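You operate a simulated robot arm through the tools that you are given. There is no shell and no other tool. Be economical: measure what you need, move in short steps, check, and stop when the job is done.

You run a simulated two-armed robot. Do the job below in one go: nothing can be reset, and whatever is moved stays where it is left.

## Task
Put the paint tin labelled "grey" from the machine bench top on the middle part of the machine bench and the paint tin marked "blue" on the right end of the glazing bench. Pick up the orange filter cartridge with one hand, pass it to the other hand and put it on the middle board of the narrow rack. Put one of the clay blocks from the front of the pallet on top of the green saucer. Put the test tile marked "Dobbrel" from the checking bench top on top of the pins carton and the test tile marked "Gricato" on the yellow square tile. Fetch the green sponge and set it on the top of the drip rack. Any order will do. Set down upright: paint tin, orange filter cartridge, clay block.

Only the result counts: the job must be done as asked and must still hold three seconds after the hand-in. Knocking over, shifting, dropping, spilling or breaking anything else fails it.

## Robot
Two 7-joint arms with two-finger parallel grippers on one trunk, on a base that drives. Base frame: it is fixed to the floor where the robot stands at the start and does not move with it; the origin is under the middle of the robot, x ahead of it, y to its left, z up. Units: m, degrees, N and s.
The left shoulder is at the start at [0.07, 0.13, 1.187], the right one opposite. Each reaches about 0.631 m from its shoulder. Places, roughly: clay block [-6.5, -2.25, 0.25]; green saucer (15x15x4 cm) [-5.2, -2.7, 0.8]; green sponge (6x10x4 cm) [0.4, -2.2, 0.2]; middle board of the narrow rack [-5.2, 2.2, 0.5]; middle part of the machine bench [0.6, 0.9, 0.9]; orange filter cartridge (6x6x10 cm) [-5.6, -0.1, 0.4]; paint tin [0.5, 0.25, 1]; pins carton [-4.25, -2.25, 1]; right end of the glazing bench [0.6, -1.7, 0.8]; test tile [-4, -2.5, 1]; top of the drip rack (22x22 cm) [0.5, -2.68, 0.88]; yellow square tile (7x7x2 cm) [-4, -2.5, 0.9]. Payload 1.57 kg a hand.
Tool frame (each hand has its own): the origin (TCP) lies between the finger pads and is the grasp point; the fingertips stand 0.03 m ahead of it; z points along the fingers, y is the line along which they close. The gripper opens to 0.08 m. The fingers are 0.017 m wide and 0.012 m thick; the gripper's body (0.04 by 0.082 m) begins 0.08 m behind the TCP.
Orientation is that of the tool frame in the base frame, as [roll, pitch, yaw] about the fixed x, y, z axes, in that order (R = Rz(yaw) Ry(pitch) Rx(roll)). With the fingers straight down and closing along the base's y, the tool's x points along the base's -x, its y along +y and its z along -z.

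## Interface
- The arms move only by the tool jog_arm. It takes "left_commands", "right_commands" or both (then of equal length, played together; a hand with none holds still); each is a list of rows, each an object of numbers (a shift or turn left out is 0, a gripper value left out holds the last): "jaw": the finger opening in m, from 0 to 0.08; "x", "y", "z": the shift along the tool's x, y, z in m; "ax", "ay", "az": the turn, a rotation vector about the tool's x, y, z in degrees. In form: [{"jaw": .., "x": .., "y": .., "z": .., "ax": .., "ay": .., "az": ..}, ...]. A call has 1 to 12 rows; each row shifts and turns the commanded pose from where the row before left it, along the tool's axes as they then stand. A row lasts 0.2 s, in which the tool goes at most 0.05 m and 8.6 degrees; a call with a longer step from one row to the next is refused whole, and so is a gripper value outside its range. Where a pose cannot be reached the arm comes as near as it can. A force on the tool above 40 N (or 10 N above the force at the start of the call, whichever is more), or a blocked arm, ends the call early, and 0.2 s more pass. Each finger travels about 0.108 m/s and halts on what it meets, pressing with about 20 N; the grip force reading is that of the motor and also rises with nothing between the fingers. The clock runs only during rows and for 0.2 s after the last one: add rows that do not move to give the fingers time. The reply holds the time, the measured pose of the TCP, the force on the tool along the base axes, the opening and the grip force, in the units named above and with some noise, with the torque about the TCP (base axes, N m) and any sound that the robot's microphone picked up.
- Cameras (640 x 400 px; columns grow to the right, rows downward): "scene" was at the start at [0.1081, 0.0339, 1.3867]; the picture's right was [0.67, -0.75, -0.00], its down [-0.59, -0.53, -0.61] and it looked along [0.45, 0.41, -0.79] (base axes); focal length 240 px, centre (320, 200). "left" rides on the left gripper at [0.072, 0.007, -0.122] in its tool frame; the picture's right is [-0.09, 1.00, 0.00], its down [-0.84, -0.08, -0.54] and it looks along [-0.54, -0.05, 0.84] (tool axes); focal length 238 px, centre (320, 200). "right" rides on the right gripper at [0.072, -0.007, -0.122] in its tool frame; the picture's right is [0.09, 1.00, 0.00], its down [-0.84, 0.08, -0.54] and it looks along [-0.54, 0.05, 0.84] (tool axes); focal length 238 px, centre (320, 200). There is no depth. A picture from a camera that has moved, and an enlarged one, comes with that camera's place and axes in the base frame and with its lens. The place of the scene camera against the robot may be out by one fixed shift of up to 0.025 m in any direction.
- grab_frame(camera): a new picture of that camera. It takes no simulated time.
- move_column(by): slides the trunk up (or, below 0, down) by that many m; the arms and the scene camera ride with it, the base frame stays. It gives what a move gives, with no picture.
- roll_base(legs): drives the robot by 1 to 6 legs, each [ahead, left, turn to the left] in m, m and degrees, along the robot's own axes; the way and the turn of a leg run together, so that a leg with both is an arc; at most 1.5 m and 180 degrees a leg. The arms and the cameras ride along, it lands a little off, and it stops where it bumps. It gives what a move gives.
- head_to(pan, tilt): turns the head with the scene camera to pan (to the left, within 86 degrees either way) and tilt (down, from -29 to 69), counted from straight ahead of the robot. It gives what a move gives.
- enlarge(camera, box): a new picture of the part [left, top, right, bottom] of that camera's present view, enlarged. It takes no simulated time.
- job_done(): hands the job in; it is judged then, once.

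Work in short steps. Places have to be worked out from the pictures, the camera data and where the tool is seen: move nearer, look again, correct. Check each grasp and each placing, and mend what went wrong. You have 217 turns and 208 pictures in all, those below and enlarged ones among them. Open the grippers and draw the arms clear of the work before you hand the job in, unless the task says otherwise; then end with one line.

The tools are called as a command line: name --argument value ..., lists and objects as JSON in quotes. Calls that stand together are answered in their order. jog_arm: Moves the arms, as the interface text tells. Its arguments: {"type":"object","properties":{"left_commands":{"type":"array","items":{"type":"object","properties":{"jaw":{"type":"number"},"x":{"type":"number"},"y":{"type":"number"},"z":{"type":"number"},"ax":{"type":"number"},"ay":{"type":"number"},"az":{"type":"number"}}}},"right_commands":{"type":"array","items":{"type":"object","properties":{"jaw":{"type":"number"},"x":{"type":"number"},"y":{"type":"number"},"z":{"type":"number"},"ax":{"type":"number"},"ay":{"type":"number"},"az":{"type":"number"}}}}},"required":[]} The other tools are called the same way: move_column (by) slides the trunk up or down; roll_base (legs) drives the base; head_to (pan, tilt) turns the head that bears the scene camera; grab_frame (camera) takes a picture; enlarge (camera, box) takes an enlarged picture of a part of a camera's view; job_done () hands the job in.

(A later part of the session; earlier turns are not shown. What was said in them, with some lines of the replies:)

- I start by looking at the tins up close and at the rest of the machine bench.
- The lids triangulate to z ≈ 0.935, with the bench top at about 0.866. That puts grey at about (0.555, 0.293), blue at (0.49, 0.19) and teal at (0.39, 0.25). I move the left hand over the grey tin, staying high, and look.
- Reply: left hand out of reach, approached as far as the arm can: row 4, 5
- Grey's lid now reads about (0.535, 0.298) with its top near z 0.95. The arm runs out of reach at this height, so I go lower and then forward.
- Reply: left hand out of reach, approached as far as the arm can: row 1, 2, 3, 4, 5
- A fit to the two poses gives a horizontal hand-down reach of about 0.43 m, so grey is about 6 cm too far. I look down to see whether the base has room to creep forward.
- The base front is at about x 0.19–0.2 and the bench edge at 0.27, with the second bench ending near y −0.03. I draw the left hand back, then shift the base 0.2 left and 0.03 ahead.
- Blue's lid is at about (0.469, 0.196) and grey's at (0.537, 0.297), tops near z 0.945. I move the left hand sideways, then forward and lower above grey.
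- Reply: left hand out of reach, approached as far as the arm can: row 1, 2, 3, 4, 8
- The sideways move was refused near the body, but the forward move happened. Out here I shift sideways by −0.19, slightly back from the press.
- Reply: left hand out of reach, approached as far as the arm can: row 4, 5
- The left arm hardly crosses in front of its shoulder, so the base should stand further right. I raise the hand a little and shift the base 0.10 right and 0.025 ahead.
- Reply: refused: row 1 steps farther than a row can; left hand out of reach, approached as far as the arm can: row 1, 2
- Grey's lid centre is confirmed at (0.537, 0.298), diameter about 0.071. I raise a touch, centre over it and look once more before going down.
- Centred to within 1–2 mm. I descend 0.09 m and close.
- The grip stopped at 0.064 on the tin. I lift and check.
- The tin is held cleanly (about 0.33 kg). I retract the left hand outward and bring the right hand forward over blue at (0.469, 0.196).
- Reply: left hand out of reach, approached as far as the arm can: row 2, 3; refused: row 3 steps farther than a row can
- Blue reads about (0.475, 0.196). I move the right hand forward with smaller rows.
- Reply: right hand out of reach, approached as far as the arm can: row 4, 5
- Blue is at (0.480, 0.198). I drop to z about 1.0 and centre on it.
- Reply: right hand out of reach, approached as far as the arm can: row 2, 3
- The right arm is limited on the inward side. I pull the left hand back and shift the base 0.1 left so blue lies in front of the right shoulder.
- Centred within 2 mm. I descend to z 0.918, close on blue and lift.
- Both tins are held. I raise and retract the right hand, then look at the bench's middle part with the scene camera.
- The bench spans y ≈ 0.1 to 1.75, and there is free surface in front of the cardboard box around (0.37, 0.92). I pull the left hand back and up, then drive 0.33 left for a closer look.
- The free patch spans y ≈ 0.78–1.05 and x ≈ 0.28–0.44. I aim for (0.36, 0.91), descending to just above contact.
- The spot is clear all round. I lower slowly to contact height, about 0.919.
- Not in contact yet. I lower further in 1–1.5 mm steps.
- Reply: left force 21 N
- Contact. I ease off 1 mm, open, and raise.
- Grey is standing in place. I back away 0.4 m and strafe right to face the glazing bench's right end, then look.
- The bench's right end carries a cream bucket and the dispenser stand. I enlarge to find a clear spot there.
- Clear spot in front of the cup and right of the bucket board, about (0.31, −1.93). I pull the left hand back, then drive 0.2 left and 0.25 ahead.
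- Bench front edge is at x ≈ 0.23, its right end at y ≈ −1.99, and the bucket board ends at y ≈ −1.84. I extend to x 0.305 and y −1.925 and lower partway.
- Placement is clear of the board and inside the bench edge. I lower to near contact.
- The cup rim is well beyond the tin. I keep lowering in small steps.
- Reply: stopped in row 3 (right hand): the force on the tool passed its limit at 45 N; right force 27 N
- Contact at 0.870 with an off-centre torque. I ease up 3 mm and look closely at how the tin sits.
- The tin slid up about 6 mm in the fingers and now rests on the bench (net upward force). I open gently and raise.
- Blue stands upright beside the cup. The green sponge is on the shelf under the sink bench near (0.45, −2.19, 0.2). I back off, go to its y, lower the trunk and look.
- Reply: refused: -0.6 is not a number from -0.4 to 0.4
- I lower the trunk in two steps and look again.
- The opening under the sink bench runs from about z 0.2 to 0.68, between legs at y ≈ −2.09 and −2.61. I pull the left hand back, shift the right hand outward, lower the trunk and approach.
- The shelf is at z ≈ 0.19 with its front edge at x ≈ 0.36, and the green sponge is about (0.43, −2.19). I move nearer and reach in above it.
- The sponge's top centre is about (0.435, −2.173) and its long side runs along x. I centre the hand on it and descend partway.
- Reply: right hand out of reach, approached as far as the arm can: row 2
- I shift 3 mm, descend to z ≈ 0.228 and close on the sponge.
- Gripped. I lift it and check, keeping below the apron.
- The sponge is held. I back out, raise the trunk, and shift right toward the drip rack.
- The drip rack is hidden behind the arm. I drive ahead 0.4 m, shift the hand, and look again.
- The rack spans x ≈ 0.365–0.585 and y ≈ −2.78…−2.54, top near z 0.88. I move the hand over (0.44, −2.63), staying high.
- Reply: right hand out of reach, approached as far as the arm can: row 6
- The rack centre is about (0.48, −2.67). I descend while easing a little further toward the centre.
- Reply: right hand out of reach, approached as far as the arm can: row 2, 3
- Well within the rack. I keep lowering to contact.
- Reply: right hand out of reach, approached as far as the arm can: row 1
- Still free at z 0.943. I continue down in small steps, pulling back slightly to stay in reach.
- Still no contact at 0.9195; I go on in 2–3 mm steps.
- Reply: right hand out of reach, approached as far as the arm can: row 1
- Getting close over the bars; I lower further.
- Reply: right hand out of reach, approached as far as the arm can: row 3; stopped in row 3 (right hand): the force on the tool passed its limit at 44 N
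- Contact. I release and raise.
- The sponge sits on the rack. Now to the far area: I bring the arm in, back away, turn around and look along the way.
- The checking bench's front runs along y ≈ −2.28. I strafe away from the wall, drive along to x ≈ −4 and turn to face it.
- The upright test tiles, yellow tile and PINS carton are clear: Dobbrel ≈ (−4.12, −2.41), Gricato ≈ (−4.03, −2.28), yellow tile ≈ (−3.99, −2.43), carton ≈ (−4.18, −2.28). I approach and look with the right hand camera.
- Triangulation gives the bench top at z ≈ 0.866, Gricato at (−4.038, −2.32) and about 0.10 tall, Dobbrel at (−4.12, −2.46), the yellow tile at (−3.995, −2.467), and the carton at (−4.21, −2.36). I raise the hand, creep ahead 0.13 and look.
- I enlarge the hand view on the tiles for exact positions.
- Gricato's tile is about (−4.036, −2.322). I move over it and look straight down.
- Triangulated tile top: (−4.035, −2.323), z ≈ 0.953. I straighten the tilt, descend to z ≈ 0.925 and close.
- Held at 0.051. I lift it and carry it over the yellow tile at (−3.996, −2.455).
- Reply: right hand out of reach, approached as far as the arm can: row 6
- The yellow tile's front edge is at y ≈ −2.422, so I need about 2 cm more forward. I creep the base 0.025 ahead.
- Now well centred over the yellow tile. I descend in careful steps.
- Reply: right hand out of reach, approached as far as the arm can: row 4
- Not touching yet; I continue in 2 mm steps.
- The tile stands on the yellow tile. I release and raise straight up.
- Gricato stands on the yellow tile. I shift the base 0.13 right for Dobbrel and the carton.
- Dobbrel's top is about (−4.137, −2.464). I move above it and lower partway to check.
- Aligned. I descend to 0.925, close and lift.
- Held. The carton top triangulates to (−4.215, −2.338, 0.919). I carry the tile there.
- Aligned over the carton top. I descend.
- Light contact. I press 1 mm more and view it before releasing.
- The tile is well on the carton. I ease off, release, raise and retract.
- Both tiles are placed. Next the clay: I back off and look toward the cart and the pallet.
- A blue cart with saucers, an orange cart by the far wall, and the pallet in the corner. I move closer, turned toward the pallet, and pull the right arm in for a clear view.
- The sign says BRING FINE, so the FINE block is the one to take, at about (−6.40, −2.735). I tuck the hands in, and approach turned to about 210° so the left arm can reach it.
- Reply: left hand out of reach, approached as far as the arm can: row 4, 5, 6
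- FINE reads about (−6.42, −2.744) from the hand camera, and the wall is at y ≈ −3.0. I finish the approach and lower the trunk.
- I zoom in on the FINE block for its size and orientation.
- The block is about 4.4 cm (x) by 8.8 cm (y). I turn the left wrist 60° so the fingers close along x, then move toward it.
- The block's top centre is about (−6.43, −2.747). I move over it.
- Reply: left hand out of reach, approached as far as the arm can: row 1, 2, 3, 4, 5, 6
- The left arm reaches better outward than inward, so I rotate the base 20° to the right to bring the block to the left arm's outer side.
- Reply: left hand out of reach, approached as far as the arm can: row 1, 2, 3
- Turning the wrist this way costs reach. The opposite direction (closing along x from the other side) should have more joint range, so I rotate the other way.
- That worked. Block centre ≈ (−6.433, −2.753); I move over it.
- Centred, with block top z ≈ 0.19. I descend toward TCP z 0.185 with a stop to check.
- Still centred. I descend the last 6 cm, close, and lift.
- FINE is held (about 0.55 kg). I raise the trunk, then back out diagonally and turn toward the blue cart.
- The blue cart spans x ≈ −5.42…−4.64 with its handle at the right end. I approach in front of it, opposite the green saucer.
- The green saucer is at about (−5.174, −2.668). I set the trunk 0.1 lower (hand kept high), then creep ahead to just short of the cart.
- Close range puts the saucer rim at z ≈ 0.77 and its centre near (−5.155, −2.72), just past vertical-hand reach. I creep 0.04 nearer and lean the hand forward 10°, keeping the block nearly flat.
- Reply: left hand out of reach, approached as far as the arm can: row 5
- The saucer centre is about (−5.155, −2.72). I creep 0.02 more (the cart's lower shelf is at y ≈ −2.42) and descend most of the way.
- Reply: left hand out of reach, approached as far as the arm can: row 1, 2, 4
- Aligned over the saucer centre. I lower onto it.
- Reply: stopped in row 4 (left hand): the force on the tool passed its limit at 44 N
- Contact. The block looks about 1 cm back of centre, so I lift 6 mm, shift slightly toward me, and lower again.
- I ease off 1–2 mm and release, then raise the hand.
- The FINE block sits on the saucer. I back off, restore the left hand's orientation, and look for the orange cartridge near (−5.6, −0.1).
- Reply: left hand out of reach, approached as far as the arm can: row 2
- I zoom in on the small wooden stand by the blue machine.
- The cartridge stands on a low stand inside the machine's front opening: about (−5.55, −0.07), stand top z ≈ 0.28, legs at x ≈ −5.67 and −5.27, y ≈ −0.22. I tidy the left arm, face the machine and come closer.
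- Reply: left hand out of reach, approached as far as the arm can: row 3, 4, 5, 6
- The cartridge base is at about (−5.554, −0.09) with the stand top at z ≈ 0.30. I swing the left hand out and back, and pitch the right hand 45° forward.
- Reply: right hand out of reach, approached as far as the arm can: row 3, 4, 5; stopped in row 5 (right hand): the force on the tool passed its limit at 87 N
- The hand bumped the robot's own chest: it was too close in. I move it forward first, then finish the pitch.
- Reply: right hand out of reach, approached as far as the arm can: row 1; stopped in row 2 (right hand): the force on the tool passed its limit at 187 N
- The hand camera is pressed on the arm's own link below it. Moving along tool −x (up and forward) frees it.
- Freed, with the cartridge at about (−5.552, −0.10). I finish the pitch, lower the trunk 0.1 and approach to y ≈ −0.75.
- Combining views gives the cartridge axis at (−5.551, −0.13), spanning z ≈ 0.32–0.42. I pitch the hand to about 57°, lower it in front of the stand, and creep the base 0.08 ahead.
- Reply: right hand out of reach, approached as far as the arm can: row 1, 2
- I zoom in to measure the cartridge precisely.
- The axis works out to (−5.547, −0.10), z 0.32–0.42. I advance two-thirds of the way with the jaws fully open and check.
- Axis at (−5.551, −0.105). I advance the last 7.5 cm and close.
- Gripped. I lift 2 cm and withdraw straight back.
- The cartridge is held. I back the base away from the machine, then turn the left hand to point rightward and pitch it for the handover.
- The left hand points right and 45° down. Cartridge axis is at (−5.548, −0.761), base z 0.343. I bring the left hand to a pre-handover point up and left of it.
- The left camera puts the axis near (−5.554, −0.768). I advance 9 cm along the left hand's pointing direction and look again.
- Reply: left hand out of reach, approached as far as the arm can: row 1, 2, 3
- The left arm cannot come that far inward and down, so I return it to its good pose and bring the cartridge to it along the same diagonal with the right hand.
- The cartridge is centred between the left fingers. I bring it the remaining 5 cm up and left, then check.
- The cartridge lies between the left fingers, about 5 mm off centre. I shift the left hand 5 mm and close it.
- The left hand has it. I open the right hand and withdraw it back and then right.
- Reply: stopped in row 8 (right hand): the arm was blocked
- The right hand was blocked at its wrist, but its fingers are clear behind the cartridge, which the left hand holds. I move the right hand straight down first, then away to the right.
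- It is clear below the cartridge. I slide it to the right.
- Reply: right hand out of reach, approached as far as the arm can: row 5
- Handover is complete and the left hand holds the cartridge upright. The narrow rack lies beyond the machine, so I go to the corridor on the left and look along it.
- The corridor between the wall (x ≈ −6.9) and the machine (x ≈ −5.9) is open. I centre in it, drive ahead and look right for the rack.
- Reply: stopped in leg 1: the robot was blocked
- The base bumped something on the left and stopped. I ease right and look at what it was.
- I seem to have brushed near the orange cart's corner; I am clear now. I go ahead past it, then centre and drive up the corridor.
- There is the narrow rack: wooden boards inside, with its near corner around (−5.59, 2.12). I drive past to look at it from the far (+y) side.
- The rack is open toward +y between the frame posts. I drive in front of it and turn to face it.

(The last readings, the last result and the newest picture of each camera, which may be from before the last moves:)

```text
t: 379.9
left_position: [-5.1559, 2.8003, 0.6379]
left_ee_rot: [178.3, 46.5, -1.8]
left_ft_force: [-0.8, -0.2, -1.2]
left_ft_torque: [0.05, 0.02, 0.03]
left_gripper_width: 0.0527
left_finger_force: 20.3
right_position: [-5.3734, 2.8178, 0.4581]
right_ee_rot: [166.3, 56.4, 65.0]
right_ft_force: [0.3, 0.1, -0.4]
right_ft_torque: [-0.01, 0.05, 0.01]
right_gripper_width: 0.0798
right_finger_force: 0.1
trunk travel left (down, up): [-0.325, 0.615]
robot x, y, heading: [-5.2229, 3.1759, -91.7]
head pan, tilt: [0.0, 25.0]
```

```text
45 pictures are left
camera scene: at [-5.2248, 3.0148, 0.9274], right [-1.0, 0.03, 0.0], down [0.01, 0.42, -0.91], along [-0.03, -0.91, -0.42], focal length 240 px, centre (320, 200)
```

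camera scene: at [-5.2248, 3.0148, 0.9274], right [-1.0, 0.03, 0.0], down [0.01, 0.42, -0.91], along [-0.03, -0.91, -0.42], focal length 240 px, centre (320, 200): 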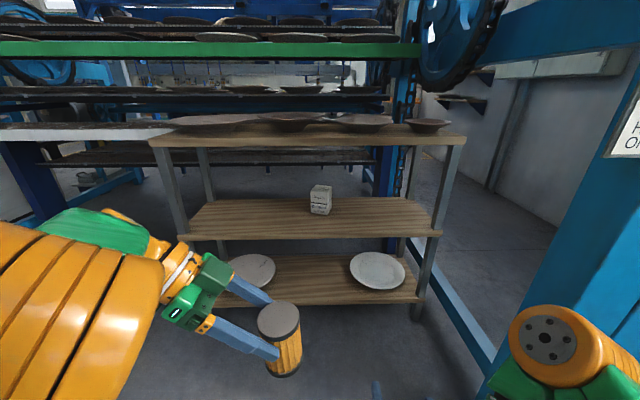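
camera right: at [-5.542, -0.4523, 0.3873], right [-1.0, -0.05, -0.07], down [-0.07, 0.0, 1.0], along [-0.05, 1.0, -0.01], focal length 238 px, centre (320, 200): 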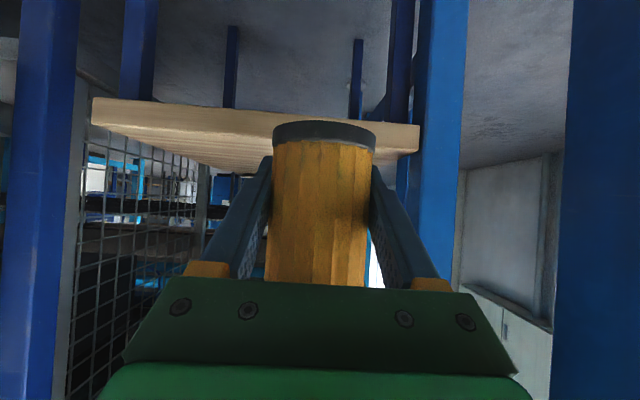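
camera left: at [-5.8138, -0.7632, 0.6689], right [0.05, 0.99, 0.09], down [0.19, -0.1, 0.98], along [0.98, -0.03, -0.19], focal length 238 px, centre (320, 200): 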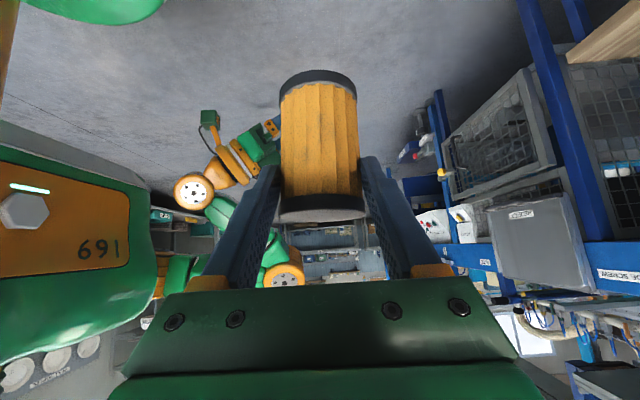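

The rack is well in view: middle board z ≈ 0.43, front edge y ≈ 2.28, about 0.3 m of clearance above it. I move the left hand out a bit, then turn it about the vertical to point at the rack, keeping the cartridge upright.

jog_arm --left_commands '[{"y": 0.04}, {"y": 0.04}, {"z": -0.036, "x": 0.0345}, {}]'

jog_arm --left_commands '[{"ax": -6.1, "az": -5.85}, {"ax": -6.1, "az": -5.85}, {"ax": -6.1, "az": -5.85}, {"ax": -6.1, "az": -5.85}, {"ax": -6.1, "az": -5.85}, {}]'

jog_arm --left_commands '[{"ax": -6.1, "az": -5.85}, {"ax": -6.1, "az": -5.85}, {"ax": -6.1, "az": -5.85}, {"ax": -6.1, "az": -5.85}, {"ax": -6.1, "az": -5.85}, {"ax": -3.6, "az": -3.4}, {}]'

grab_frame --camera "left"

grab_frame --camera "scene"

```text
t: 380.9
left_position: [-5.1038, 2.7196, 0.6368]
left_ee_rot: [178.4, 46.5, -1.7]
left_ft_force: [0.4, -0.5, -2.1]
left_ft_torque: [0.03, -0.07, 0.02]
left_gripper_width: 0.0528
left_finger_force: 19.9
right_position: [-5.3732, 2.8182, 0.4586]
right_ee_rot: [166.3, 56.5, 65.1]
right_ft_force: [-0.6, 0.1, -0.7]
right_ft_torque: [-0.01, 0.0, 0.02]
right_gripper_width: 0.0799
right_finger_force: 0.2
trunk travel left (down, up): [-0.325, 0.615]
robot x, y, heading: [-5.2207, 3.1705, -91.7]
head pan, tilt: [0.0, 25.0]
```

```text
t: 382.3
left_position: [-5.1023, 2.7196, 0.6373]
left_ee_rot: [-179.8, 47.6, 42.7]
left_ft_force: [-0.4, 0.6, -1.1]
left_ft_torque: [0.01, -0.03, -0.01]
left_gripper_width: 0.0529
left_finger_force: 19.9
right_position: [-5.3731, 2.8186, 0.4586]
right_ee_rot: [166.3, 56.5, 65.0]
right_ft_force: [0.2, 0.5, -0.6]
right_ft_torque: [-0.01, -0.02, 0.02]
right_gripper_width: 0.08
right_finger_force: 0.1
trunk travel left (down, up): [-0.325, 0.615]
robot x, y, heading: [-5.2232, 3.1715, -91.7]
head pan, tilt: [0.0, 25.0]
```

```text
t: 383.9
left_position: [-5.0099, 2.692, 0.6504]
left_ee_rot: [-178.8, 47.6, 90.0]
left_ft_force: [-0.5, -1.3, -0.3]
left_ft_torque: [0.02, -0.04, -0.01]
left_gripper_width: 0.0527
left_finger_force: 19.8
left hand out of reach, approached as far as the arm can: row 2, 3, 4, 5, 6
right_position: [-5.3734, 2.8185, 0.4586]
right_ee_rot: [166.3, 56.5, 65.0]
right_ft_force: [-0.8, 0.1, -0.3]
right_ft_torque: [-0.02, 0.0, 0.0]
right_gripper_width: 0.0797
right_finger_force: 0.0
trunk travel left (down, up): [-0.325, 0.615]
robot x, y, heading: [-5.2234, 3.1726, -91.8]
head pan, tilt: [0.0, 25.0]
```

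```text
44 pictures are left
camera left: at [-5.0015, 2.829, 0.6786], right [1.0, -0.08, 0.05], down [-0.07, -0.17, 0.98], along [-0.07, -0.98, -0.17], focal length 238 px, centre (320, 200)
```

left: 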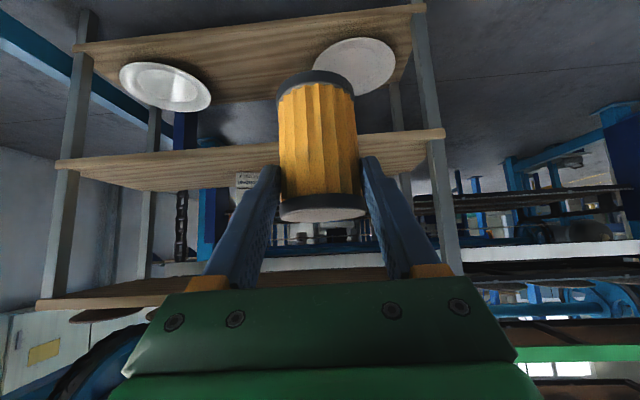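

```text
43 pictures are left
camera scene: at [-5.2246, 3.0148, 0.9274], right [-1.0, 0.03, 0.0], down [0.01, 0.42, -0.91], along [-0.03, -0.91, -0.42], focal length 240 px, centre (320, 200)
```

scene: 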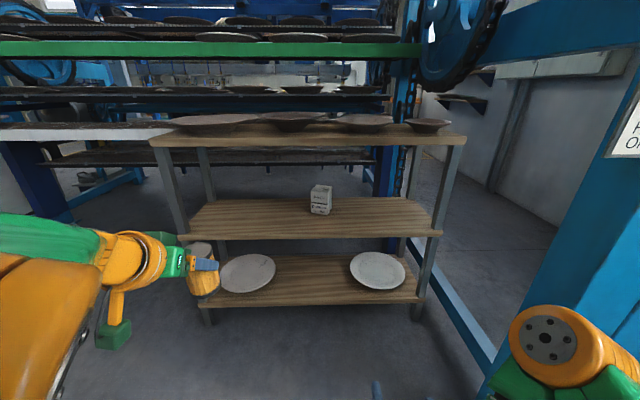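

The left hand points at the rack with the cartridge upright. Before driving in I move the right hand outward and back so it clears the board.

jog_arm --right_commands '[{"y": -0.04}, {"y": -0.04}, {"y": -0.04}, {"y": -0.03}, {}]'

roll_base --legs '[[0.3, 0.06, 1.7]]'

head_to --pan 5 --tilt 35

grab_frame --camera "scene"

grab_frame --camera "left"

```text
t: 385.1
left_position: [-5.0091, 2.6901, 0.6489]
left_ee_rot: [-178.8, 47.3, 90.0]
left_ft_force: [0.2, -0.5, -1.8]
left_ft_torque: [-0.02, 0.03, 0.0]
left_gripper_width: 0.0529
left_finger_force: 20.1
right_position: [-5.3739, 2.8186, 0.4589]
right_ee_rot: [166.4, 56.5, 64.9]
right_ft_force: [0.1, -1.0, -1.2]
right_ft_torque: [0.01, -0.01, -0.02]
right_gripper_width: 0.0801
right_finger_force: 0.0
right hand out of reach, approached as far as the arm can: row 1, 2, 3, 4
trunk travel left (down, up): [-0.325, 0.615]
robot x, y, heading: [-5.2205, 3.1716, -91.6]
head pan, tilt: [0.0, 25.0]
```

```text
t: 387.2
left_position: [-4.9397, 2.394, 0.6482]
left_ee_rot: [-178.8, 47.3, 91.6]
left_ft_force: [0.4, -0.1, -0.7]
left_ft_torque: [0.04, -0.01, 0.03]
left_gripper_width: 0.0529
left_finger_force: 20.0
right_position: [-5.3069, 2.5112, 0.4585]
right_ee_rot: [166.3, 56.5, 66.7]
right_ft_force: [0.5, -0.3, 1.1]
right_ft_torque: [0.03, 0.01, -0.03]
right_gripper_width: 0.0799
right_finger_force: 0.0
trunk travel left (down, up): [-0.325, 0.615]
robot x, y, heading: [-5.1662, 2.8692, -89.9]
head pan, tilt: [0.0, 25.0]
```

```text
t: 387.9
left_position: [-4.9392, 2.3949, 0.6487]
left_ee_rot: [-178.4, 47.3, 91.9]
left_ft_force: [-1.1, 0.4, -1.9]
left_ft_torque: [0.0, 0.0, -0.02]
left_gripper_width: 0.0529
left_finger_force: 20.2
right_position: [-5.3084, 2.51, 0.4589]
right_ee_rot: [166.2, 56.5, 66.6]
right_ft_force: [-0.2, 1.0, 0.3]
right_ft_torque: [0.01, 0.01, 0.01]
right_gripper_width: 0.0802
right_finger_force: 0.0
trunk travel left (down, up): [-0.325, 0.615]
robot x, y, heading: [-5.1652, 2.8698, -90.2]
head pan, tilt: [5.0, 35.0]
```

```text
42 pictures are left
camera scene: at [-5.1571, 2.7155, 0.9117], right [-1.0, -0.08, 0.0], down [-0.05, 0.57, -0.82], along [0.07, -0.82, -0.57], focal length 240 px, centre (320, 200)
```

scene: 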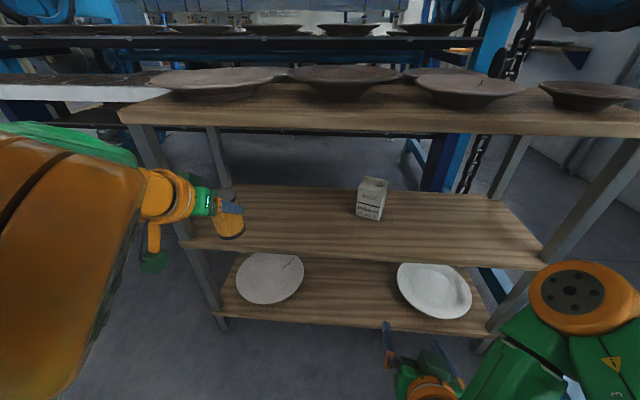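

```text
41 pictures are left
camera left: at [-4.9352, 2.532, 0.678], right [1.0, -0.05, 0.05], down [-0.06, -0.17, 0.98], along [-0.04, -0.98, -0.17], focal length 238 px, centre (320, 200)
```

left: 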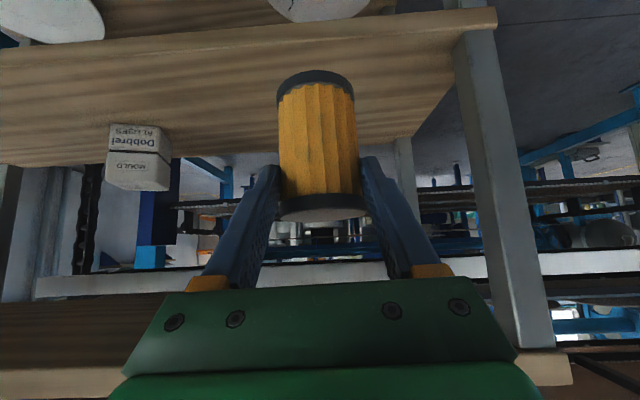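

The middle board's front edge is at y ≈ 2.29 and z ≈ 0.44. I lower the trunk 0.08, shift left, and turn 20° right so the left hand leads well ahead of the right, then check.

move_column --by -0.08

roll_base --legs '[[0, 0.16, 0], [0, 0, -20]]'

head_to --pan 25 --tilt 35

grab_frame --camera "scene"

grab_frame --camera "left"

```text
t: 389.1
left_position: [-4.9391, 2.3946, 0.569]
left_ee_rot: [-178.5, 47.3, 91.9]
left_ft_force: [-0.7, -0.4, -0.8]
left_ft_torque: [0.03, 0.03, -0.02]
left_gripper_width: 0.0528
left_finger_force: 20.0
right_position: [-5.3079, 2.5105, 0.3774]
right_ee_rot: [166.3, 56.5, 66.6]
right_ft_force: [-0.3, 0.9, 0.0]
right_ft_torque: [-0.04, 0.01, -0.01]
right_gripper_width: 0.0799
right_finger_force: 0.0
trunk travel left (down, up): [-0.245, 0.695]
robot x, y, heading: [-5.1664, 2.8675, -90.2]
head pan, tilt: [5.0, 35.0]
```

```text
t: 391.6
left_position: [-4.9556, 2.3442, 0.5674]
left_ee_rot: [-178.5, 47.3, 71.8]
left_ft_force: [0.5, -0.4, -1.3]
left_ft_torque: [0.05, 0.02, -0.01]
left_gripper_width: 0.0529
left_finger_force: 20.2
right_position: [-5.2609, 2.5807, 0.3796]
right_ee_rot: [166.2, 56.6, 46.4]
right_ft_force: [-0.7, -0.9, -0.8]
right_ft_torque: [0.0, 0.01, 0.03]
right_gripper_width: 0.0799
right_finger_force: 0.0
trunk travel left (down, up): [-0.245, 0.695]
robot x, y, heading: [-5.0077, 2.8695, -110.2]
head pan, tilt: [5.0, 35.0]
```

```text
t: 392.4
left_position: [-4.955, 2.3445, 0.5695]
left_ee_rot: [-178.4, 47.3, 71.9]
left_ft_force: [-0.1, -0.5, -1.7]
left_ft_torque: [0.04, 0.03, 0.01]
left_gripper_width: 0.0528
left_finger_force: 20.2
right_position: [-5.2604, 2.5812, 0.3775]
right_ee_rot: [166.3, 56.4, 46.5]
right_ft_force: [0.5, -0.8, -1.1]
right_ft_torque: [0.01, 0.01, -0.03]
right_gripper_width: 0.0797
right_finger_force: 0.0
trunk travel left (down, up): [-0.245, 0.695]
robot x, y, heading: [-5.0084, 2.8647, -110.3]
head pan, tilt: [25.0, 35.0]
```

```text
40 pictures are left
camera scene: at [-5.0143, 2.7179, 0.8317], right [-1.0, -0.08, 0.0], down [-0.05, 0.57, -0.82], along [0.07, -0.82, -0.57], focal length 240 px, centre (320, 200)
```

scene: 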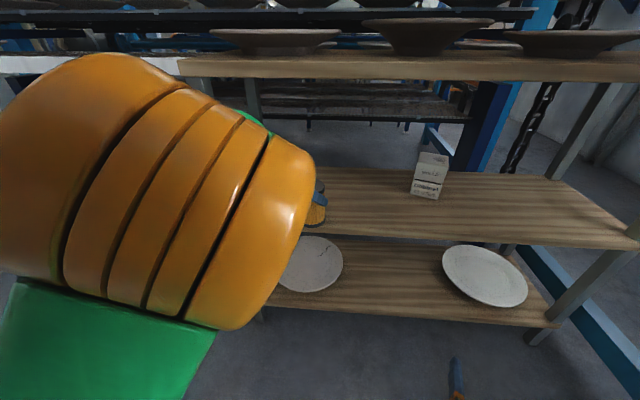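

```text
39 pictures are left
camera left: at [-4.9042, 2.472, 0.5979], right [0.92, -0.39, 0.05], down [-0.11, -0.14, 0.98], along [-0.37, -0.91, -0.17], focal length 238 px, centre (320, 200)
```

left: 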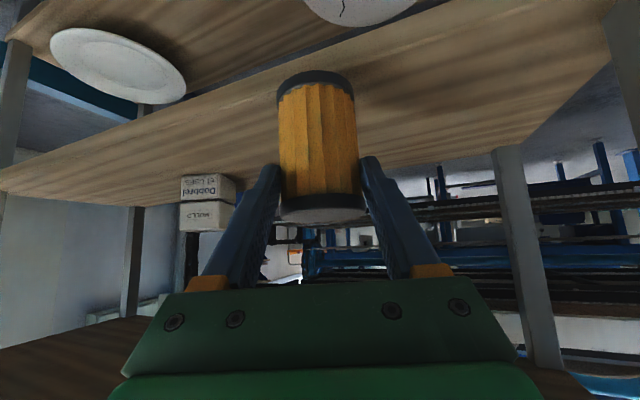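

The hand leads well. I advance 0.11 m toward the rack so the cartridge is about 8 cm inside the front edge, then look before lowering.

roll_base --legs '[[0.105, 0.038, 0]]'

grab_frame --camera "left"

head_to --pan 45 --tilt 40

grab_frame --camera "scene"

```text
t: 393.6
left_position: [-4.956, 2.2333, 0.5681]
left_ee_rot: [-178.4, 47.2, 72.0]
left_ft_force: [1.0, 0.3, -2.3]
left_ft_torque: [0.03, -0.02, 0.02]
left_gripper_width: 0.053
left_finger_force: 19.9
right_position: [-5.2619, 2.4687, 0.3783]
right_ee_rot: [166.5, 56.5, 46.5]
right_ft_force: [-0.3, 0.1, 0.2]
right_ft_torque: [-0.02, 0.0, 0.0]
right_gripper_width: 0.0802
right_finger_force: 0.1
trunk travel left (down, up): [-0.245, 0.695]
robot x, y, heading: [-5.0071, 2.7583, -109.9]
head pan, tilt: [25.0, 35.0]
```

```text
38 pictures are left
camera left: at [-4.9052, 2.3601, 0.5977], right [0.92, -0.39, 0.05], down [-0.11, -0.14, 0.98], along [-0.37, -0.91, -0.17], focal length 238 px, centre (320, 200)
```

left: 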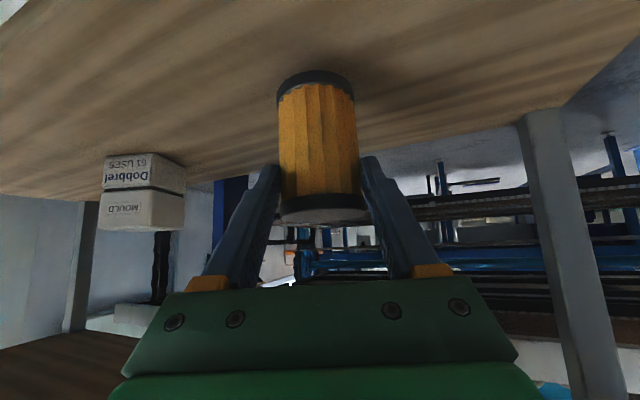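

```text
t: 394.4
left_position: [-4.9566, 2.2319, 0.5669]
left_ee_rot: [-178.2, 47.3, 72.2]
left_ft_force: [0.4, -0.2, -1.0]
left_ft_torque: [0.04, -0.05, 0.01]
left_gripper_width: 0.0529
left_finger_force: 20.4
right_position: [-5.2622, 2.4693, 0.3795]
right_ee_rot: [166.4, 56.5, 46.6]
right_ft_force: [0.2, -0.5, 1.2]
right_ft_torque: [-0.01, -0.02, -0.03]
right_gripper_width: 0.08
right_finger_force: 0.1
trunk travel left (down, up): [-0.245, 0.695]
robot x, y, heading: [-5.0091, 2.7556, -110.2]
head pan, tilt: [45.0, 40.0]
```

```text
37 pictures are left
camera scene: at [-4.9871, 2.6166, 0.8241], right [-0.91, -0.42, 0.0], down [-0.27, 0.58, -0.77], along [0.32, -0.69, -0.64], focal length 240 px, centre (320, 200)
```

scene: 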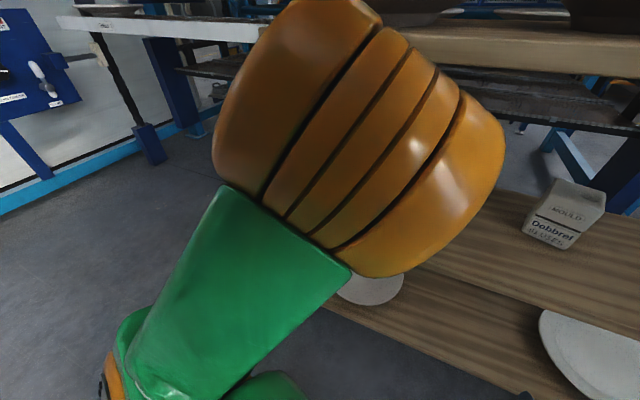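

The cartridge is above the board, well inside. I lower it straight down in small steps with the arm.

jog_arm --left_commands '[{"z": 0.0068, "x": 0.0073}, {"z": 0.0041, "x": 0.0044}, {"z": 0.0027, "x": 0.0029}, {"z": 0.002, "x": 0.0022}, {}, {}]'

grab_frame --camera "left"

```text
t: 395.8
left_position: [-4.9534, 2.2324, 0.548]
left_ee_rot: [-177.6, 47.6, 73.1]
left_ft_force: [-2.5, -4.1, 11.2]
left_ft_torque: [-0.31, 0.0, -0.04]
left_gripper_width: 0.0529
left_finger_force: 19.7
right_position: [-5.263, 2.4689, 0.3793]
right_ee_rot: [166.1, 56.5, 46.4]
right_ft_force: [-0.9, 0.3, 0.2]
right_ft_torque: [0.04, 0.03, -0.03]
right_gripper_width: 0.0799
right_finger_force: 0.0
trunk travel left (down, up): [-0.245, 0.695]
robot x, y, heading: [-5.0058, 2.7546, -110.2]
head pan, tilt: [45.0, 40.0]
```

```text
36 pictures are left
camera left: at [-4.9038, 2.3604, 0.5763], right [0.92, -0.38, 0.04], down [-0.1, -0.14, 0.99], along [-0.37, -0.92, -0.17], focal length 238 px, centre (320, 200)
```

left: 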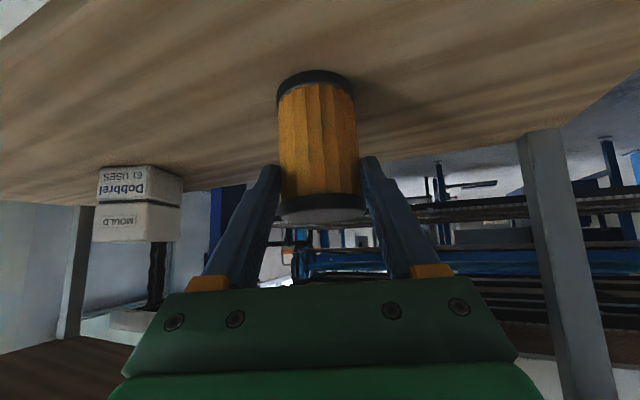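

Contact. The cartridge leans about 3°, so I lift 3 mm, level it to the grasp orientation, and lower again.

jog_arm --left_commands '[{"z": -0.003, "x": -0.0033}, {"ax": -3.2, "ay": 1.7}, {}, {"z": 0.0014, "x": 0.0015}, {"z": 0.001, "x": 0.001}, {}]'

enlarge --camera "left" --box '[200, 40, 440, 240]'

```text
t: 397.2
left_position: [-4.9474, 2.226, 0.5467]
left_ee_rot: [179.5, 45.8, 73.1]
left_ft_force: [-0.7, 0.5, 0.4]
left_ft_torque: [0.04, 0.06, 0.01]
left_gripper_width: 0.0528
left_finger_force: 19.8
left hand out of reach, approached as far as the arm can: row 2
right_position: [-5.2623, 2.4675, 0.3784]
right_ee_rot: [166.3, 56.6, 46.5]
right_ft_force: [0.9, 0.4, 0.5]
right_ft_torque: [0.0, 0.03, 0.04]
right_gripper_width: 0.0801
right_finger_force: 0.1
trunk travel left (down, up): [-0.245, 0.695]
robot x, y, heading: [-5.008, 2.7547, -110.1]
head pan, tilt: [45.0, 40.0]
```

```text
2.00 times, centred on (320, 140) of left
camera zoom: at [-4.9033, 2.3562, 0.5813], right [0.94, -0.35, 0.07], down [-0.14, -0.17, 0.98], along [-0.33, -0.92, -0.2], focal length 477 px, centre (320, 320)
```

zoom: 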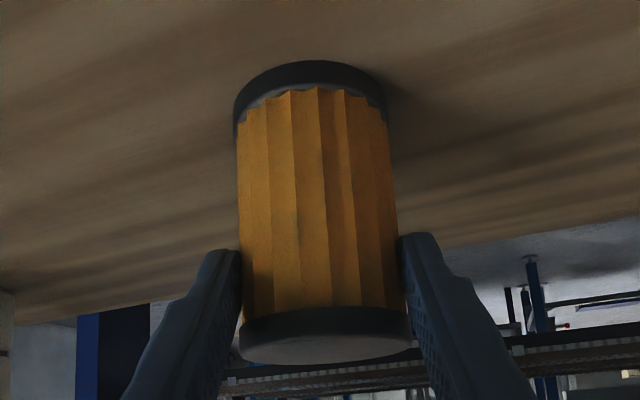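

Level now. I lower in 1 mm steps to light contact.

jog_arm --left_commands '[{"z": 0.001, "x": 0.001}, {"z": 0.001, "x": 0.001}, {"z": 0.0007, "x": 0.0007}, {}]'

```text
t: 398.2
left_position: [-4.9478, 2.229, 0.5471]
left_ee_rot: [179.4, 46.2, 73.2]
left_ft_force: [-0.6, -6.4, 18.2]
left_ft_torque: [-0.38, 0.16, 0.03]
left_gripper_width: 0.053
left_finger_force: 20.1
right_position: [-5.2621, 2.47, 0.3804]
right_ee_rot: [166.0, 56.6, 46.3]
right_ft_force: [0.8, 0.6, -0.5]
right_ft_torque: [-0.02, 0.02, -0.01]
right_gripper_width: 0.0798
right_finger_force: 0.2
trunk travel left (down, up): [-0.245, 0.695]
robot x, y, heading: [-5.0107, 2.7581, -110.1]
head pan, tilt: [45.0, 40.0]
```

Contact. I ease off, open, and withdraw horizontally.

jog_arm --left_commands '[{"z": -0.0008, "x": -0.0008}, {"jaw": 0.062}, {}, {"jaw": 0.08}, {}, {"z": -0.0145, "x": 0.0138}, {"z": -0.022, "x": 0.0207}, {"z": -0.029, "x": 0.0276}, {"z": -0.029, "x": 0.0276}, {}]'

grab_frame --camera "left"

```text
t: 400.4
left_position: [-4.8893, 2.3307, 0.5416]
left_ee_rot: [178.4, 45.6, 71.9]
left_ft_force: [0.4, -0.7, -0.2]
left_ft_torque: [0.01, 0.0, 0.0]
left_gripper_width: 0.0801
left_finger_force: 0.1
left hand out of reach, approached as far as the arm can: row 6, 7, 8, 9
right_position: [-5.2614, 2.4682, 0.3795]
right_ee_rot: [166.3, 56.4, 46.5]
right_ft_force: [-0.1, 0.1, 0.4]
right_ft_torque: [-0.01, -0.02, 0.0]
right_gripper_width: 0.0799
right_finger_force: 0.1
trunk travel left (down, up): [-0.245, 0.695]
robot x, y, heading: [-5.0077, 2.7583, -110.2]
head pan, tilt: [45.0, 40.0]
```

```text
34 pictures are left
camera left: at [-4.844, 2.4595, 0.5738], right [0.93, -0.35, 0.09], down [-0.15, -0.16, 0.98], along [-0.33, -0.92, -0.2], focal length 238 px, centre (320, 200)
```

left: 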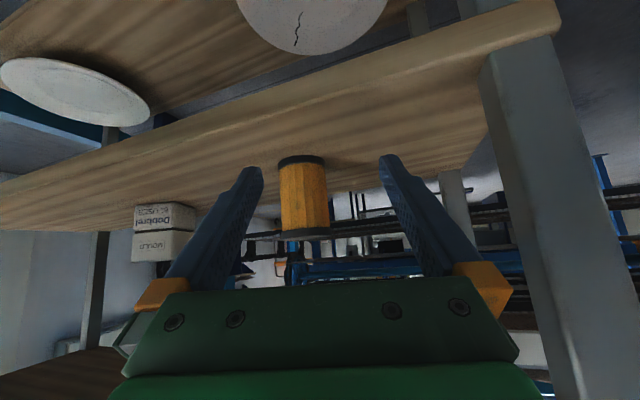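

The cartridge stands upright on the middle board. I back straight away and verify from the scene camera.

roll_base --legs '[[-0.42, -0.15, 0]]'

head_to --pan 15 --tilt 25

grab_frame --camera "scene"

```text
t: 403.1
left_position: [-4.8821, 2.7804, 0.54]
left_ee_rot: [178.3, 45.6, 72.5]
left_ft_force: [0.4, 0.3, 0.3]
left_ft_torque: [0.01, 0.0, 0.01]
left_gripper_width: 0.0797
left_finger_force: 0.1
right_position: [-5.2563, 2.9164, 0.3789]
right_ee_rot: [166.3, 56.5, 47.0]
right_ft_force: [0.0, 0.1, 0.0]
right_ft_torque: [-0.03, -0.01, 0.0]
right_gripper_width: 0.0799
right_finger_force: 0.0
trunk travel left (down, up): [-0.245, 0.695]
robot x, y, heading: [-5.002, 3.2075, -109.6]
head pan, tilt: [45.0, 40.0]
```

```text
t: 404.1
left_position: [-4.8816, 2.7811, 0.5399]
left_ee_rot: [178.3, 45.5, 72.5]
left_ft_force: [-0.8, -0.4, 0.0]
left_ft_torque: [0.01, 0.04, -0.01]
left_gripper_width: 0.08
left_finger_force: 0.0
right_position: [-5.2566, 2.9175, 0.3789]
right_ee_rot: [166.4, 56.4, 46.9]
right_ft_force: [-0.9, -0.1, -0.1]
right_ft_torque: [-0.01, -0.01, 0.0]
right_gripper_width: 0.08
right_finger_force: 0.0
trunk travel left (down, up): [-0.245, 0.695]
robot x, y, heading: [-5.0065, 3.2052, -109.5]
head pan, tilt: [15.0, 25.0]
```

```text
33 pictures are left
camera scene: at [-5.0269, 3.0526, 0.8474], right [-1.0, 0.08, 0.0], down [0.03, 0.42, -0.91], along [-0.07, -0.9, -0.42], focal length 240 px, centre (320, 200)
```

scene: 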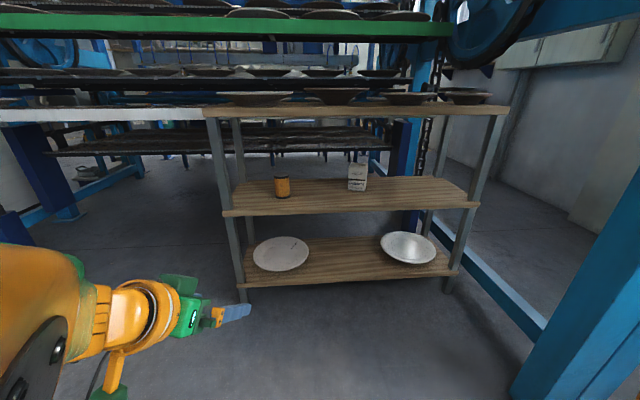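

All seven placements have been checked in pictures, and both grippers are open and clear. I hand the job in.

job_done

```text
The job is handed in.
```

I handed the job in with all seven items placed as asked; one unexplained bump may have nudged the orange cart. The bump happened near the cart's corner as I entered the corridor to the narrow rack. The base stopped at once, and I could not tell what it touched or whether anything shifted. I took the FINE clay block because the sign at the pallet reads "BRING FINE".
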